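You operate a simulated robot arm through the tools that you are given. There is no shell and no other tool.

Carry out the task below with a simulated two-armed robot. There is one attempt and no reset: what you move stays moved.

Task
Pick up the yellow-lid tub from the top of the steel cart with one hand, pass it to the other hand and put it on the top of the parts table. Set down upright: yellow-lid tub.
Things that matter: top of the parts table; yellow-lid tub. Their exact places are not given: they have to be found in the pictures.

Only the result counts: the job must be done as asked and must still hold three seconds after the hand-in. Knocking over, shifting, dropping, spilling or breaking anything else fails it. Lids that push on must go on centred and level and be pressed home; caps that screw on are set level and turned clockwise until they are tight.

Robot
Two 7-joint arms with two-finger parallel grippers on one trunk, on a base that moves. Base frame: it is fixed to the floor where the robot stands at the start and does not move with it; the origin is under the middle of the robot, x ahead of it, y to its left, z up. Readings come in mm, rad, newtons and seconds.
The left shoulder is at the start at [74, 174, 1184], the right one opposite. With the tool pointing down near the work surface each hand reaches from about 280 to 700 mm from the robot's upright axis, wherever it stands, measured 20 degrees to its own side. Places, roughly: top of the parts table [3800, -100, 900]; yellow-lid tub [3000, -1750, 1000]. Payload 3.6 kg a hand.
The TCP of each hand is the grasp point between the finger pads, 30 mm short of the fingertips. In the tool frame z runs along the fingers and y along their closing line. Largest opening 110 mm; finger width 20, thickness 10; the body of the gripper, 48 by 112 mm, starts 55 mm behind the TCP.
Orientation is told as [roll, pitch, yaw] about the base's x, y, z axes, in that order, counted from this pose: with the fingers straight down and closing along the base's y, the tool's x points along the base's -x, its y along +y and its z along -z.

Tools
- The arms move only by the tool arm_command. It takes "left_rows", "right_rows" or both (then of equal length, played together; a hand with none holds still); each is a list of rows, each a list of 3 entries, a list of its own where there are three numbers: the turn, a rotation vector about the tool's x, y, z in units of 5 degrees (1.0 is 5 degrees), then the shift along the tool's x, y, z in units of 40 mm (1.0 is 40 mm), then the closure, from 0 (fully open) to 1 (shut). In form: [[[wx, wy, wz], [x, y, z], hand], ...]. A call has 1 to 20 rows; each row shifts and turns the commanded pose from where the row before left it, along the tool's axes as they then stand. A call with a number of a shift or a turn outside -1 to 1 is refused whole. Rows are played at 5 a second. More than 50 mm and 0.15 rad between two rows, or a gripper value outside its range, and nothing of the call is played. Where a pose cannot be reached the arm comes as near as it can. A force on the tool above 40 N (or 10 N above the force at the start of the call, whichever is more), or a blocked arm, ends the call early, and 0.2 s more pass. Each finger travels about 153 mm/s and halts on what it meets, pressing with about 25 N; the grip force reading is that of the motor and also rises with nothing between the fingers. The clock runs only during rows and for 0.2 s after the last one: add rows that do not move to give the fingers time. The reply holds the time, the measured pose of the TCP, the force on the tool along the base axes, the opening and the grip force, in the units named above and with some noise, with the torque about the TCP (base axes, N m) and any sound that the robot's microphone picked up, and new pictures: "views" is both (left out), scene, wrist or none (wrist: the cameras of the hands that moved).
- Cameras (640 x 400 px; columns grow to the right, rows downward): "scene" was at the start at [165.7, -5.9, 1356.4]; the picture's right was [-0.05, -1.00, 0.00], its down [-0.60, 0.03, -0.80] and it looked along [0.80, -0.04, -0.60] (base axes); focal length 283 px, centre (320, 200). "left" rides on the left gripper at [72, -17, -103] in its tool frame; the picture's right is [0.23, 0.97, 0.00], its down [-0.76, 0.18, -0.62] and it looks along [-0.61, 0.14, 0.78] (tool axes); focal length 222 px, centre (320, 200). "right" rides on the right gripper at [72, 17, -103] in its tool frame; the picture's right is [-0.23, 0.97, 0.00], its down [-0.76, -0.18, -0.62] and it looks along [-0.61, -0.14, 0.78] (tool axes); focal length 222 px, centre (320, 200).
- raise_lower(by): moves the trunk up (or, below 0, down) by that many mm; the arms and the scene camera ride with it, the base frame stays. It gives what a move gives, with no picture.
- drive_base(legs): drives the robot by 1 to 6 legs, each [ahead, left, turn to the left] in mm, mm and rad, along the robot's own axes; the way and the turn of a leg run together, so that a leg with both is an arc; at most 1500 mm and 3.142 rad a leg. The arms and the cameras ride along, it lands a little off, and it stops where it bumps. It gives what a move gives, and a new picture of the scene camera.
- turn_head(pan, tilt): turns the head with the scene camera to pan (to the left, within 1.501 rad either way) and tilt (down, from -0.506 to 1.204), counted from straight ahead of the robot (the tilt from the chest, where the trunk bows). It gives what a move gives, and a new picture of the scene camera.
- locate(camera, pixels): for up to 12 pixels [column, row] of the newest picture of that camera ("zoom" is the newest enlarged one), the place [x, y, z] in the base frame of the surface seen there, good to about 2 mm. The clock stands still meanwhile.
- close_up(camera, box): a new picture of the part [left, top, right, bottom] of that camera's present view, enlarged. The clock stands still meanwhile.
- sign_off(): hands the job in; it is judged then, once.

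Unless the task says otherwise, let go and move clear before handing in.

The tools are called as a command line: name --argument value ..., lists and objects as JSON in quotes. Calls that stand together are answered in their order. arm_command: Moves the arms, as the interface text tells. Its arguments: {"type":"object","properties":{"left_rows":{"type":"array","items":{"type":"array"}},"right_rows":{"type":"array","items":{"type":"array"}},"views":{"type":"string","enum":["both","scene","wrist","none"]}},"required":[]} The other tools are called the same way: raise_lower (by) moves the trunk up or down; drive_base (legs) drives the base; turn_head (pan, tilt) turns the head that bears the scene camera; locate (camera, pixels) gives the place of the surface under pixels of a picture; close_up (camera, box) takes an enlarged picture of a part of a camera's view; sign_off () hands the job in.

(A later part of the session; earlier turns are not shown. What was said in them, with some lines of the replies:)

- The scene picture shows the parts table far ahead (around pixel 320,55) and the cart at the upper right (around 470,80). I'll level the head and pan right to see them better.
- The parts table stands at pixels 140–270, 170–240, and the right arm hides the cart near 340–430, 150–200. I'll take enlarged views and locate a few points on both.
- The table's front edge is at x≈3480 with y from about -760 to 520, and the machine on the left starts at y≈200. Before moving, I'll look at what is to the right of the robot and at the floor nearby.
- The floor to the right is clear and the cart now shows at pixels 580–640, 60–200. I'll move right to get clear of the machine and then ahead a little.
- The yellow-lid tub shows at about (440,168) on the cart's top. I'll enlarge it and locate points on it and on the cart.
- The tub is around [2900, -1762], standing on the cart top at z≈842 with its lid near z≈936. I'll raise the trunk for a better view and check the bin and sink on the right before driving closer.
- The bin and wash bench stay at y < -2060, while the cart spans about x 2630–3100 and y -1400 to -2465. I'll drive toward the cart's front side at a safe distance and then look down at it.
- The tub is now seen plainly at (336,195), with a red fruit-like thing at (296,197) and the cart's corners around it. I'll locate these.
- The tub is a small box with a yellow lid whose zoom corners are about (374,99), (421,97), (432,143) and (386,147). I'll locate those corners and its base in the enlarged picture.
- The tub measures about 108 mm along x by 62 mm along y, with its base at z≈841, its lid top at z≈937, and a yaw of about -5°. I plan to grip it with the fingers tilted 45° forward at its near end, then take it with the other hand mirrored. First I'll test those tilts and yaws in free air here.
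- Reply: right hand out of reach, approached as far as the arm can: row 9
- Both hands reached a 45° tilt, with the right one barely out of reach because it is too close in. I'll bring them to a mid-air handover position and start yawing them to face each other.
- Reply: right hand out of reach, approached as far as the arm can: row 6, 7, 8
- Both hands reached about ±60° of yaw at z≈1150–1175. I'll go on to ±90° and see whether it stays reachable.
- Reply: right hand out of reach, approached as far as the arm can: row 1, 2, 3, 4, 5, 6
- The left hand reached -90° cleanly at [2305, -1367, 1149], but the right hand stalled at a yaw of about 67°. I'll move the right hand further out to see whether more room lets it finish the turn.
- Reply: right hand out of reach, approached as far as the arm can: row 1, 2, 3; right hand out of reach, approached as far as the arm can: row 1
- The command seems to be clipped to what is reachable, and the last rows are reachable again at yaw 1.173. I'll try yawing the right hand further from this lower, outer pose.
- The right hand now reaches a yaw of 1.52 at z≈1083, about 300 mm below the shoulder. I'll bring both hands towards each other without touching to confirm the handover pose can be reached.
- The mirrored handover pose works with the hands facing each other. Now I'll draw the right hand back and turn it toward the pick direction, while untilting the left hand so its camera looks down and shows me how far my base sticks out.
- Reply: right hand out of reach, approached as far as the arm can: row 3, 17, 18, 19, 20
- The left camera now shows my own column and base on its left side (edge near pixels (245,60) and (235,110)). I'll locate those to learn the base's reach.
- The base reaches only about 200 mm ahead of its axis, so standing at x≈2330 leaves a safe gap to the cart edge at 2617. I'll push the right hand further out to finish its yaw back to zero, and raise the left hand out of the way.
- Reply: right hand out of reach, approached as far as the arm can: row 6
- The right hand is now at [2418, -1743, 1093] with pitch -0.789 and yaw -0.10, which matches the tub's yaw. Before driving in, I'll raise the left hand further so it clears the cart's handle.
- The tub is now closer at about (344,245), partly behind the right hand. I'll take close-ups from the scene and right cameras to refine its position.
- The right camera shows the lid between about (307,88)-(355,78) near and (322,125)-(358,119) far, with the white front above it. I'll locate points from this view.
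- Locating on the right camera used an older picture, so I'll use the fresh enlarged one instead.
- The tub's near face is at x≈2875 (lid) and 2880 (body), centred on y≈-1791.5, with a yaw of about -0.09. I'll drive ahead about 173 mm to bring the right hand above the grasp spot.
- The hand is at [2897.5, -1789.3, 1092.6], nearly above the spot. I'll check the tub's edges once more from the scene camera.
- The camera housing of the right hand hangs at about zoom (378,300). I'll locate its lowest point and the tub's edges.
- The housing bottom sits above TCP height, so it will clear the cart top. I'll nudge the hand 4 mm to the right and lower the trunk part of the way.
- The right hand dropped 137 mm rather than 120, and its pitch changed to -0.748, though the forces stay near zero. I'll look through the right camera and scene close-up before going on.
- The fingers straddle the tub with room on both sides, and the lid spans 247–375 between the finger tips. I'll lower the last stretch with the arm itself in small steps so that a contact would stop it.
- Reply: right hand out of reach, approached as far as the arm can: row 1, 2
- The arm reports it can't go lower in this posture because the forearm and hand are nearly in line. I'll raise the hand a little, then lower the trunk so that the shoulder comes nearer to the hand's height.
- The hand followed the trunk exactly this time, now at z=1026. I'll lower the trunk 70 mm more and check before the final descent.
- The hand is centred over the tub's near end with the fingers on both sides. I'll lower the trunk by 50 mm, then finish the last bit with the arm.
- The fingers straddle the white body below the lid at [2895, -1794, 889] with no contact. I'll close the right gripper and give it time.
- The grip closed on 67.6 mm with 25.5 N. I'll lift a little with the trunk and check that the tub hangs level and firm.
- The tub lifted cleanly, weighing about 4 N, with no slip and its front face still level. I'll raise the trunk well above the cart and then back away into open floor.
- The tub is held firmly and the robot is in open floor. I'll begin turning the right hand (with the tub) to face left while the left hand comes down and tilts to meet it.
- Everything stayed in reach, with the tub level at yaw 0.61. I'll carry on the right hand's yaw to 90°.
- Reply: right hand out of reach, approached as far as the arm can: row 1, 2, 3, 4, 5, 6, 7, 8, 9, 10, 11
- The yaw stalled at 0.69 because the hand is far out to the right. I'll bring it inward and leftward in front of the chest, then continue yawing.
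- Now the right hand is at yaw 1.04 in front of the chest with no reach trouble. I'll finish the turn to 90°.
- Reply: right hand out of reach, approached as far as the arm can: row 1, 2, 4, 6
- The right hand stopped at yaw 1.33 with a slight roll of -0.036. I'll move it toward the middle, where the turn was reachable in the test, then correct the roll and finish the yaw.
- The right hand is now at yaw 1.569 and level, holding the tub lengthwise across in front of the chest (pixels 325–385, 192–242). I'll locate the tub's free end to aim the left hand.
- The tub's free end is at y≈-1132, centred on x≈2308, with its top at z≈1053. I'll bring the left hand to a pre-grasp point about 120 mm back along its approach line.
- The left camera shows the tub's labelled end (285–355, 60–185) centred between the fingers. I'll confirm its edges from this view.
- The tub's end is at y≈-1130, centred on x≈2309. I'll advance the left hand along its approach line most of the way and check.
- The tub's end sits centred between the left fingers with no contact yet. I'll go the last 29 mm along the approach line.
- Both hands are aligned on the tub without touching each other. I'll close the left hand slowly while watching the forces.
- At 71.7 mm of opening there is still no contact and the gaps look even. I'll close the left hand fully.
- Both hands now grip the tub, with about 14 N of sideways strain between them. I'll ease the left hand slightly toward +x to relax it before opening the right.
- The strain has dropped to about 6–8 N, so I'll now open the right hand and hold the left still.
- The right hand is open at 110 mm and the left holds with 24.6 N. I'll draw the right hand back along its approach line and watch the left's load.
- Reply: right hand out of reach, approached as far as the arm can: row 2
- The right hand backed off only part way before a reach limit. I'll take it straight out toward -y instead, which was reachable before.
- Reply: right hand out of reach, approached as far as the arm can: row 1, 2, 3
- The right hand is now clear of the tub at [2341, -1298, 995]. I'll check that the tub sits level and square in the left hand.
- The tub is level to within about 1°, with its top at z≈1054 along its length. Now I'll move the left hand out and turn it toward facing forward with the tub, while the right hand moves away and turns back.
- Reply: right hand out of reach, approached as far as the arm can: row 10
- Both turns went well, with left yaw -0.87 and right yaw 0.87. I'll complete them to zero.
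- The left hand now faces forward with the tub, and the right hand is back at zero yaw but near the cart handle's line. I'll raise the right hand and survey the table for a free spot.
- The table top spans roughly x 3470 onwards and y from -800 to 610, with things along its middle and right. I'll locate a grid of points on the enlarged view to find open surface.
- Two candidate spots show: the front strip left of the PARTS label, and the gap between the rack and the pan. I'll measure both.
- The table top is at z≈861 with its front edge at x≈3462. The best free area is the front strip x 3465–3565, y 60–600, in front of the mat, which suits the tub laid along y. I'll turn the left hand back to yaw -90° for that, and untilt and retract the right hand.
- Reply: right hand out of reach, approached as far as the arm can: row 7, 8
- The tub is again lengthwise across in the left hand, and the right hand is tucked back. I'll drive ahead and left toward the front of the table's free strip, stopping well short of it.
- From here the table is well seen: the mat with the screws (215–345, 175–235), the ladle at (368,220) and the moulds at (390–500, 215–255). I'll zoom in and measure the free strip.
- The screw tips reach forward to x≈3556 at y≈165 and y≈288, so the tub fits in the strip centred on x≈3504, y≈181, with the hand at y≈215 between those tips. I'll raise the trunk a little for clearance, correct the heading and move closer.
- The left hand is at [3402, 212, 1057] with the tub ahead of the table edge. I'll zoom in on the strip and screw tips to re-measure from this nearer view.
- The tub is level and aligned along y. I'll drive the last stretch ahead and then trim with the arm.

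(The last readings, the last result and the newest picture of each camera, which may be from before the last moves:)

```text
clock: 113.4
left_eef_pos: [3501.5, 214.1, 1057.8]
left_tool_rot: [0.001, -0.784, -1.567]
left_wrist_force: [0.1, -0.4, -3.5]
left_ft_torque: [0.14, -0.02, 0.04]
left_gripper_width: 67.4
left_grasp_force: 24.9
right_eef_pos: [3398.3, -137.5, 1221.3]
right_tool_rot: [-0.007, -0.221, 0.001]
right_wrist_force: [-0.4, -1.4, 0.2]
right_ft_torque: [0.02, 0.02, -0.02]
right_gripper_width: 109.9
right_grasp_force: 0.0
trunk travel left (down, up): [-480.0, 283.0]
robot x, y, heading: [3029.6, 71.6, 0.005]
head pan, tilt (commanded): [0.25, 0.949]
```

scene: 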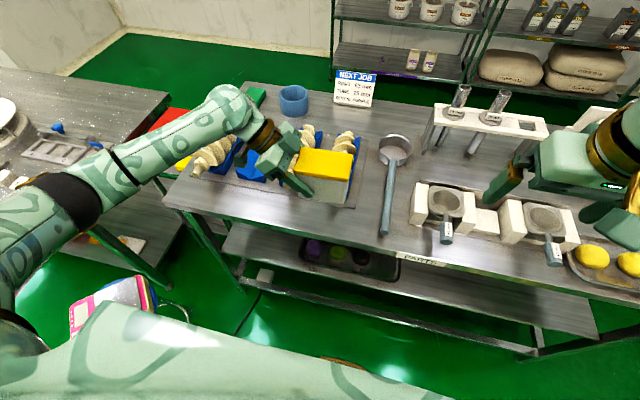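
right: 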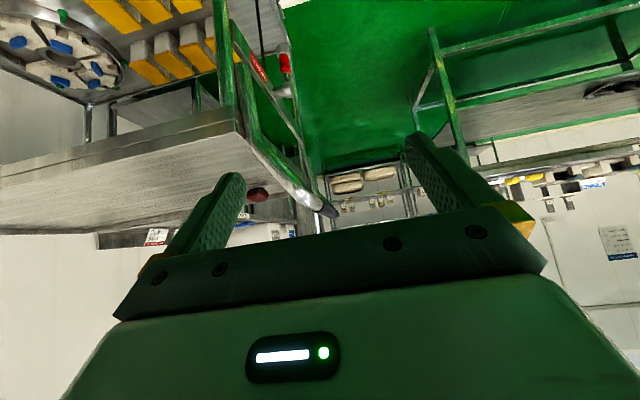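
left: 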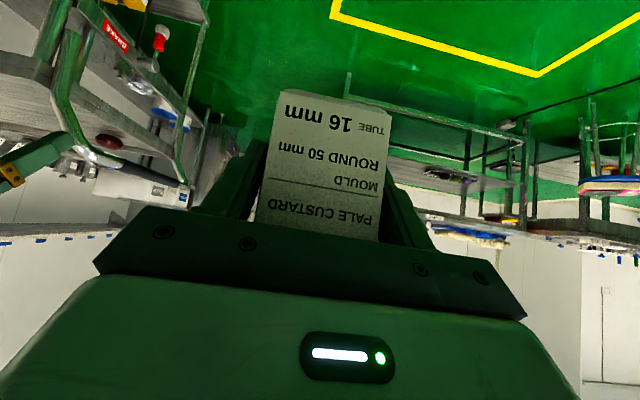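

The tub is above the strip at TCP [3502, 214, 1057]. Before lowering, I'll check the left elbow's and forearm's clearance to the stool's scale and the side table.

locate --camera "scene" --pixels '[[85, 205], [20, 260], [150, 150], [110, 300], [130, 235], [60, 240], [340, 180], [212, 160], [346, 155], [230, 190], [360, 200], [345, 205]]'

close_up --camera "scene" --box '[180, 80, 420, 240]'

```text
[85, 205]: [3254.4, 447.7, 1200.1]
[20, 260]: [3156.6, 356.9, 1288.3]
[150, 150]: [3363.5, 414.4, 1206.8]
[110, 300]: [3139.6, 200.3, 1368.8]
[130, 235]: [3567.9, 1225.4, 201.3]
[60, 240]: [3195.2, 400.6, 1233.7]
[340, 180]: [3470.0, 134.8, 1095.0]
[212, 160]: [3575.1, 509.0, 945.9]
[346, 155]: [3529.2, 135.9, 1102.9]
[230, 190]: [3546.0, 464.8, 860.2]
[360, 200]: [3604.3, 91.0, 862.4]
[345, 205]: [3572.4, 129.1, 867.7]
```

```text
2.50 times, centred on (300, 160) of scene
```

zoom: 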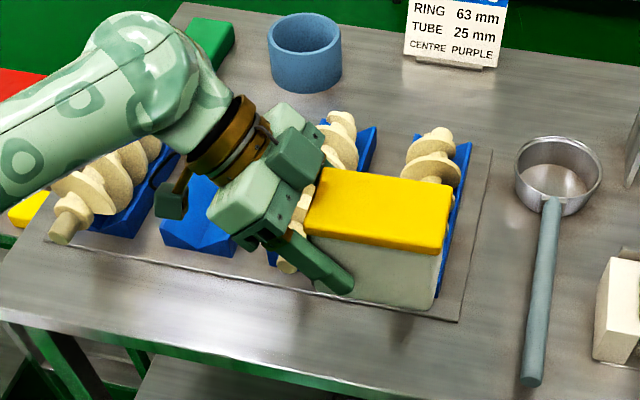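

locate --camera "zoom" --pixels '[[130, 20], [180, 60], [110, 60], [160, 130], [200, 130], [60, 190], [65, 235], [130, 165], [172, 205], [215, 100], [100, 130], [290, 262]]'

```text
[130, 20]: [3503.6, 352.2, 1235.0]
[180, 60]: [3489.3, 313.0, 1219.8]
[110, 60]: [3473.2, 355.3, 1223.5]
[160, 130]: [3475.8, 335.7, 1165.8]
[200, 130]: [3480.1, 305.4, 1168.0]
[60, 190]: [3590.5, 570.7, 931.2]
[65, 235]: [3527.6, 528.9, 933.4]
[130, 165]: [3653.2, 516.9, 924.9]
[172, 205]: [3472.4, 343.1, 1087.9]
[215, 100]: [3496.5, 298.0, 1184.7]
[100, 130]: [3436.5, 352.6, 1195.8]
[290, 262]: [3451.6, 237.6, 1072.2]
```

The wrist, elbow and camera housing should all pass in front of the screws. I'll lower the trunk in stages, first 100 mm.

raise_lower --by -100

close_up --camera "scene" --box '[180, 60, 420, 220]'

close_up --camera "left" --box '[0, 0, 640, 400]'

```text
clock: 114.8
left_eef_pos: [3500.7, 214.6, 957.5]
left_tool_rot: [0.002, -0.786, -1.568]
left_wrist_force: [-0.5, 0.0, -3.8]
left_ft_torque: [0.14, -0.02, 0.03]
left_gripper_width: 67.3
left_grasp_force: 25.3
right_eef_pos: [3396.5, -137.5, 1121.4]
right_tool_rot: [-0.007, -0.219, 0.002]
right_wrist_force: [-0.3, -0.2, 0.6]
right_ft_torque: [-0.01, 0.02, 0.0]
right_gripper_width: 109.8
right_grasp_force: 0.0
trunk travel left (down, up): [-380.0, 383.0]
robot x, y, heading: [3028.2, 72.4, 0.003]
head pan, tilt (commanded): [0.25, 0.949]
```

```text
2.50 times, centred on (300, 140) of scene
```

zoom: 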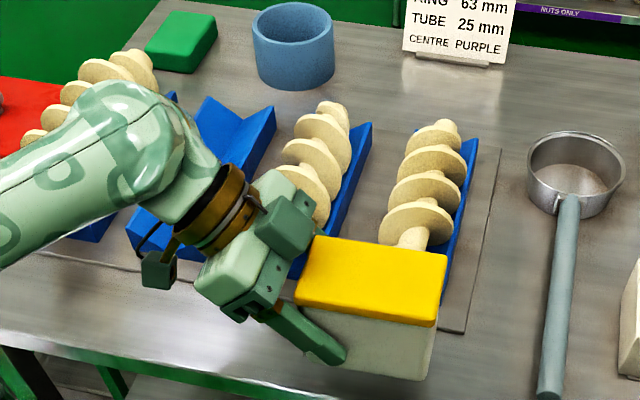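

```text
1.00 times, centred on (320, 200) of left (not enlarged: the box is as wide or as high as the picture)
```

zoom: 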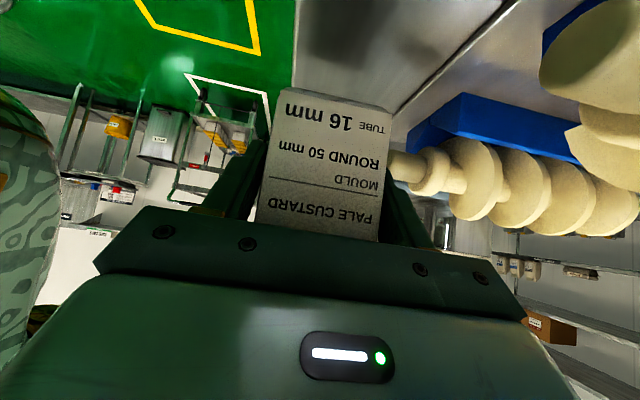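

The left camera shows the right-hand screw's tip at about (395,168) beyond the finger, and another screw close at the upper right. I'll measure these tips.

locate --camera "zoom" --pixels '[[395, 160], [405, 165], [430, 170], [445, 175], [560, 70], [545, 85], [590, 115], [580, 145], [470, 110], [410, 135], [600, 40], [340, 60]]'

```text
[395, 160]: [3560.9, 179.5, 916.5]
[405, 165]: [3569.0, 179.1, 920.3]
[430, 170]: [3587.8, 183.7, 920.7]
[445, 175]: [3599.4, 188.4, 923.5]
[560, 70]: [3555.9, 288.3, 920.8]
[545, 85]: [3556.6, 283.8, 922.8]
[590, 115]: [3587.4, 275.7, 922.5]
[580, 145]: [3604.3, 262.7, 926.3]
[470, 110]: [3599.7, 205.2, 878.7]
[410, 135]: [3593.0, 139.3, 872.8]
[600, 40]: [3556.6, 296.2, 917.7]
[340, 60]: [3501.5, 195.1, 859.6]
```

The tips stay beyond x≈3555 while my finger's outer face is at about 3545, and the gripper body stays just above them. I'll level the tub with a 1° trim and lower the trunk 38 mm more, leaving about 8 mm to the table.

arm_command --left_rows '[[[0, 0.2, 0], [0, 0, 0], 1], [[0, 0, 0], [0, 0, 0], 1]]' --views "none"

raise_lower --by -38

close_up --camera "left" --box '[0, 0, 640, 400]'

close_up --camera "scene" --box '[180, 50, 420, 210]'

```text
clock: 115.4
left_eef_pos: [3499.7, 212.7, 958.0]
left_tool_rot: [-0.001, -0.768, -1.569]
left_wrist_force: [-0.1, -0.7, -5.0]
left_ft_torque: [0.12, 0.04, -0.03]
left_gripper_width: 67.5
left_grasp_force: 25.8
right_eef_pos: [3397.1, -137.1, 1121.2]
right_tool_rot: [-0.006, -0.219, 0.002]
right_wrist_force: [1.3, 0.2, 0.0]
right_ft_torque: [0.01, -0.04, 0.01]
right_gripper_width: 110.1
right_grasp_force: 0.0
trunk travel left (down, up): [-380.0, 383.0]
robot x, y, heading: [3026.5, 73.4, 0.002]
head pan, tilt (commanded): [0.25, 0.949]
```

```text
clock: 116.2
left_eef_pos: [3500.3, 214.1, 920.8]
left_tool_rot: [0.002, -0.769, -1.57]
left_wrist_force: [-0.1, 0.1, -3.9]
left_ft_torque: [0.18, 0.02, 0.0]
left_gripper_width: 67.6
left_grasp_force: 25.0
right_eef_pos: [3397.1, -137.4, 1084.1]
right_tool_rot: [-0.006, -0.221, 0.003]
right_wrist_force: [0.3, 0.3, -0.3]
right_ft_torque: [-0.01, 0.01, 0.02]
right_gripper_width: 110.1
right_grasp_force: 0.1
trunk travel left (down, up): [-342.0, 421.0]
robot x, y, heading: [3027.2, 73.6, -0.001]
head pan, tilt (commanded): [0.25, 0.949]
```

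```text
1.00 times, centred on (320, 200) of left (not enlarged: the box is as wide or as high as the picture)
```

zoom: 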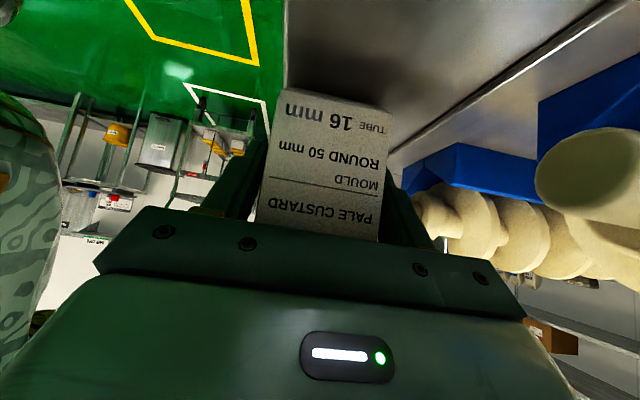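

```text
2.50 times, centred on (300, 130) of scene
```

zoom: 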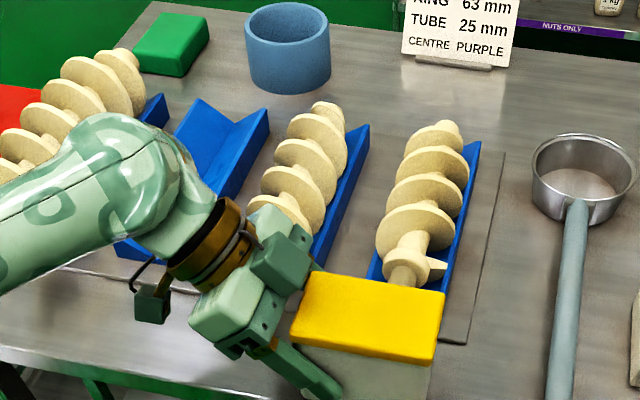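

The tub is just above the strip. I'll measure its lid height and the table around it to know the remaining gap.

locate --camera "zoom" --pixels '[[365, 320], [325, 285], [435, 305], [425, 350], [305, 330], [480, 290], [470, 370], [410, 270], [400, 285], [500, 330], [250, 330], [60, 330]]'

```text
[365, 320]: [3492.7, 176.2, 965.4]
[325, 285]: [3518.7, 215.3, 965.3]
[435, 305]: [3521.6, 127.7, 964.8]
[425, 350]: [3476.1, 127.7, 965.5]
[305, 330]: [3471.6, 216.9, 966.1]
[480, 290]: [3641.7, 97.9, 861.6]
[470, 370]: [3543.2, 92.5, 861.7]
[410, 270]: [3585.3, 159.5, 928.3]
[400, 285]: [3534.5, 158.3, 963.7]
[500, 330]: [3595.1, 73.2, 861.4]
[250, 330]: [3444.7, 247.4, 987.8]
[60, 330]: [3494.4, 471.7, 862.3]
```

The lid is level at z≈965.4 and the bottom is about 8 mm above the table. I'll lower 6 mm with the arm, then in 1 mm steps until I feel contact.

arm_command --left_rows '[[[0, 0, 0], [0.052, 0, 0.054], 1], [[0, 0, 0], [0.052, 0, 0.054], 1], [[0, 0, 0], [0.017, 0, 0.018], 1], [[0, 0, 0], [0, 0, 0], 1]]' --views "none"

```text
clock: 117.2
left_eef_pos: [3500.3, 214.7, 911.6]
left_tool_rot: [0.001, -0.767, -1.566]
left_wrist_force: [0.7, 0.0, -2.6]
left_ft_torque: [0.01, -0.1, 0.08]
left_gripper_width: 67.6
left_grasp_force: 25.3
right_eef_pos: [3397.4, -136.0, 1083.6]
right_tool_rot: [-0.008, -0.222, 0.003]
right_wrist_force: [-0.3, 0.3, 0.8]
right_ft_torque: [-0.03, -0.02, 0.01]
right_gripper_width: 110.1
right_grasp_force: 0.0
trunk travel left (down, up): [-342.0, 421.0]
robot x, y, heading: [3024.8, 69.0, 0.001]
head pan, tilt (commanded): [0.25, 0.949]
```

The load fell to 2.6 N and the torque nearly to zero, so the tub is just touching. I'll go down another millimetre.

arm_command --left_rows '[[[0, 0, 0], [0.017, 0, 0.018], 1], [[0, 0, 0], [0, 0, 0], 1]]' --views "none"

```text
clock: 117.8
left_eef_pos: [3499.6, 214.7, 912.2]
left_tool_rot: [0.002, -0.768, -1.569]
left_wrist_force: [-0.8, 1.9, 4.4]
left_ft_torque: [-0.55, -0.27, -0.07]
left_gripper_width: 67.6
left_grasp_force: 25.3
right_eef_pos: [3396.7, -137.5, 1084.5]
right_tool_rot: [-0.007, -0.219, 0.002]
right_wrist_force: [-0.6, -1.1, 0.5]
right_ft_torque: [0.02, -0.01, 0.03]
right_gripper_width: 109.9
right_grasp_force: 0.0
trunk travel left (down, up): [-342.0, 421.0]
robot x, y, heading: [3028.1, 71.0, -0.0]
head pan, tilt (commanded): [0.25, 0.949]
```

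The force turned upward to about +4 N, so the tub rests on the table. I'll open the left hand just enough to release it, about 6 mm a side, to stay clear of the screw tips.

arm_command --left_rows '[[[0, 0, 0], [0, 0, 0], 0.37], [[0, 0, 0], [0, 0, 0], 0.33], [[0, 0, 0], [0, 0, 0], 0.28], [[0, 0, 0], [0, 0, 0], 0.28], [[0, 0, 0], [0, 0, 0], 0.28]]' --views "both"

close_up --camera "scene" --box '[180, 50, 420, 210]'

```text
clock: 119.0
left_eef_pos: [3500.1, 214.3, 911.1]
left_tool_rot: [0.001, -0.769, -1.568]
left_wrist_force: [-0.5, -0.4, -0.4]
left_ft_torque: [-0.02, 0.01, 0.0]
left_gripper_width: 79.2
left_grasp_force: 0.1
right_eef_pos: [3395.9, -136.9, 1084.6]
right_tool_rot: [-0.008, -0.22, 0.0]
right_wrist_force: [0.5, -0.1, -0.2]
right_ft_torque: [0.01, -0.01, 0.0]
right_gripper_width: 109.7
right_grasp_force: 0.0
trunk travel left (down, up): [-342.0, 421.0]
robot x, y, heading: [3026.8, 72.4, 0.0]
head pan, tilt (commanded): [0.25, 0.949]
```

scene: 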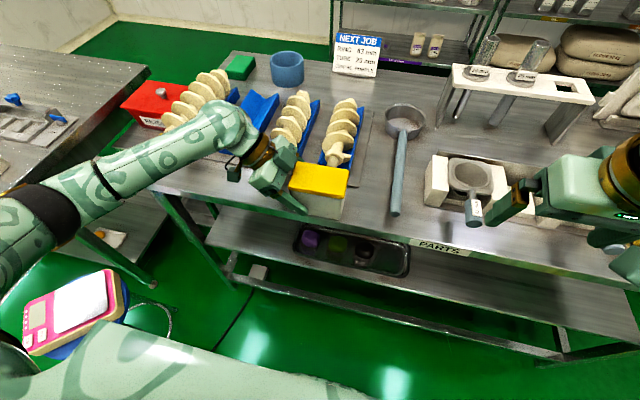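
left: 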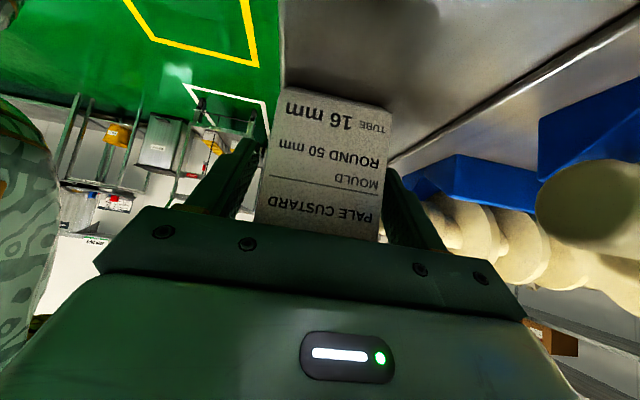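

```text
2.50 times, centred on (300, 130) of scene
```

zoom: 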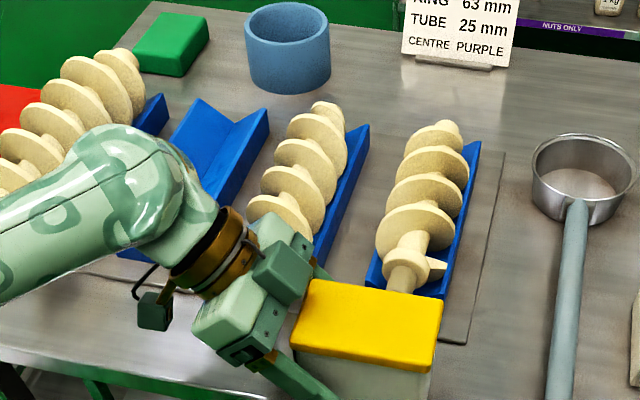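

The tub stands freely on the table and the left hand feels no force. I'll lift the hand straight up and clear of it with the arm.

arm_command --left_rows '[[[0, 0, 0], [-0.26, 0, -0.27], 0.28], [[0, 0, 0], [-0.26, 0, -0.27], 0.28], [[0, 0, 0], [-0.52, 0, -0.54], 0.28], [[0, 0, 0], [-0.52, 0, -0.54], 0.28], [[0, 0, 0], [-0.52, 0, -0.54], 0.28], [[0, 0, 0], [-0.52, 0, -0.54], 0.28], [[0, 0, 0], [0, 0, 0], 0.28]]' --views "both"

```text
clock: 120.6
left_eef_pos: [3502.3, 212.6, 1061.4]
left_tool_rot: [-0.001, -0.768, -1.568]
left_wrist_force: [-0.1, -0.9, 0.3]
left_ft_torque: [-0.02, -0.01, 0.04]
left_gripper_width: 79.2
left_grasp_force: 0.1
right_eef_pos: [3396.4, -137.8, 1084.1]
right_tool_rot: [-0.007, -0.22, 0.001]
right_wrist_force: [0.4, 0.2, 0.2]
right_ft_torque: [-0.01, -0.03, -0.03]
right_gripper_width: 110.2
right_grasp_force: 0.0
trunk travel left (down, up): [-342.0, 421.0]
robot x, y, heading: [3027.8, 72.2, 0.003]
head pan, tilt (commanded): [0.25, 0.949]
```

scene: 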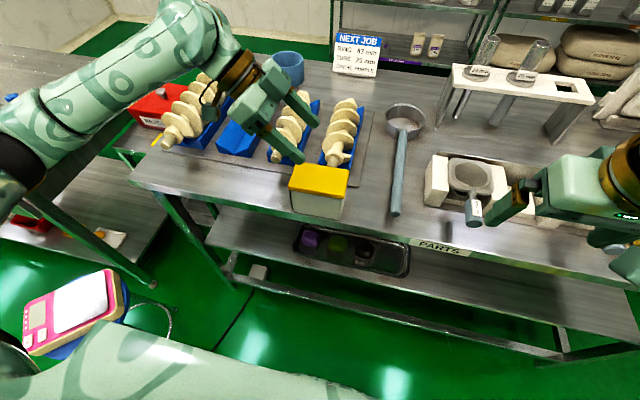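
left: 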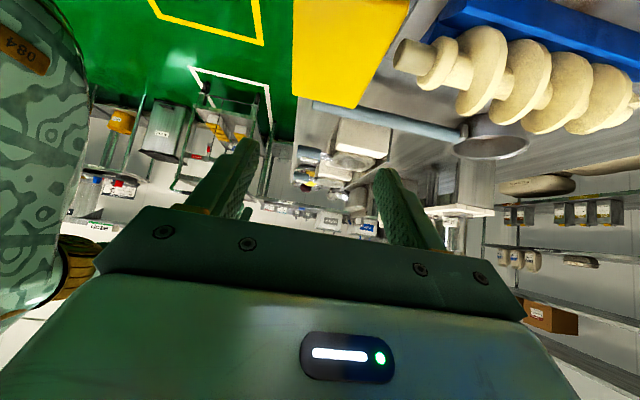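

The hand is clear at z=1061 and the tub stays put. I'll back the base away and check how the tub sits.

drive_base --legs '[[-300, 0, 0]]'

turn_head --pan 0.2 --tilt 0.75

close_up --camera "scene" --box '[200, 100, 440, 260]'

```text
clock: 122.6
left_eef_pos: [3201.0, 215.7, 1061.5]
left_tool_rot: [0.002, -0.767, -1.563]
left_wrist_force: [0.0, -0.1, 0.9]
left_ft_torque: [0.03, 0.0, 0.02]
left_gripper_width: 79.1
left_grasp_force: 0.0
right_eef_pos: [3097.6, -137.2, 1084.2]
right_tool_rot: [-0.006, -0.22, 0.007]
right_wrist_force: [0.0, 0.0, 0.7]
right_ft_torque: [0.02, -0.05, -0.01]
right_gripper_width: 110.0
right_grasp_force: 0.2
trunk travel left (down, up): [-342.0, 421.0]
robot x, y, heading: [2725.4, 67.6, 0.005]
head pan, tilt (commanded): [0.25, 0.949]
```

scene: 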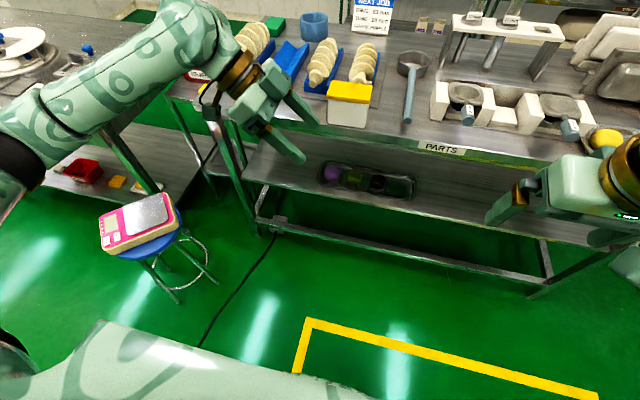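

```text
clock: 123.3
left_eef_pos: [3203.1, 214.5, 1060.9]
left_tool_rot: [-0.001, -0.768, -1.563]
left_wrist_force: [0.9, -0.2, -0.2]
left_ft_torque: [0.01, -0.02, 0.03]
left_gripper_width: 79.3
left_grasp_force: 0.1
right_eef_pos: [3099.2, -137.3, 1082.3]
right_tool_rot: [-0.006, -0.219, 0.009]
right_wrist_force: [-0.3, -0.3, -0.4]
right_ft_torque: [0.0, -0.02, -0.01]
right_gripper_width: 109.8
right_grasp_force: 0.1
trunk travel left (down, up): [-342.0, 421.0]
robot x, y, heading: [2725.7, 72.6, 0.008]
head pan, tilt (commanded): [0.201, 0.75]
```

scene: 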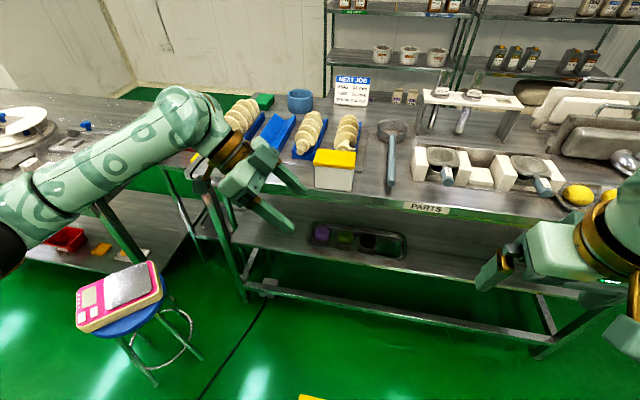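

```text
2.50 times, centred on (320, 180) of scene
```

zoom: 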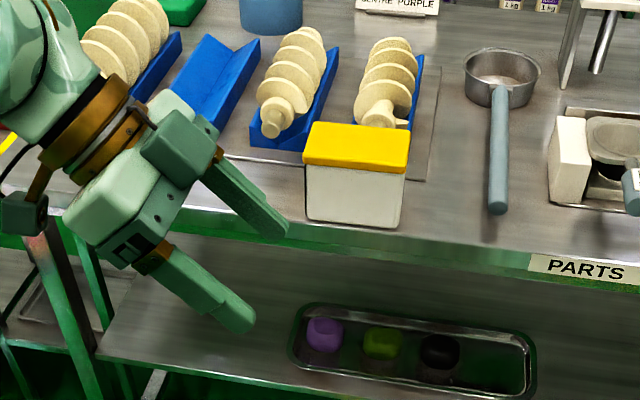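

locate --camera "zoom" --pixels '[[315, 127], [405, 137], [400, 165], [307, 155], [355, 145], [312, 215], [392, 222], [430, 225], [420, 205], [285, 118], [375, 112], [350, 225]]'

```text
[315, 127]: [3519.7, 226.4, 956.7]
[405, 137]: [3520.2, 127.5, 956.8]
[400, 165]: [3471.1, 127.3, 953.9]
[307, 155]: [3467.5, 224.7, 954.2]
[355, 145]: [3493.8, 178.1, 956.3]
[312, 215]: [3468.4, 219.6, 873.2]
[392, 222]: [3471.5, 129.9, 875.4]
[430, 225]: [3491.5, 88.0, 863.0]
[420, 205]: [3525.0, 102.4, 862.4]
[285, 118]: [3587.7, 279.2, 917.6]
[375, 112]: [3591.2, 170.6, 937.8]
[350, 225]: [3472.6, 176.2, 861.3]
```

The tub stands upright and level on the table top, with its lid at z≈956 all round and its base at z≈861. The screws, ladle and moulds are where they were, and both hands are clear, so I'll hand in.

sign_off

```text
The job is handed in.
```

The yellow-lid tub is now on the parts table, standing upright and level. The right hand picked it up from the steel cart and passed it in mid-air to the left hand, which set it down. I have handed the job in; the tool only confirmed receipt and gave no verdict.

- **Position:** the tub is in the front strip of the table, in front of the mat with the screws. It is lengthwise along the table, centred at about x 3497, y 178. Its front face is only about 5 mm back from the table's front edge, but the whole base is on the top.
- **Upright:** the lid height was the same all round, within about 1 mm on the top, after I let go.
- **Surroundings:** the pictures showed nothing else moved on the table. I felt no contact with anything except the tub and the table under it. I did not take a last picture of the cart top after lifting the tub away.
- **Robot:** the left hand is open enough to have released the tub, the right hand is fully open, and the base has backed off 300 mm.
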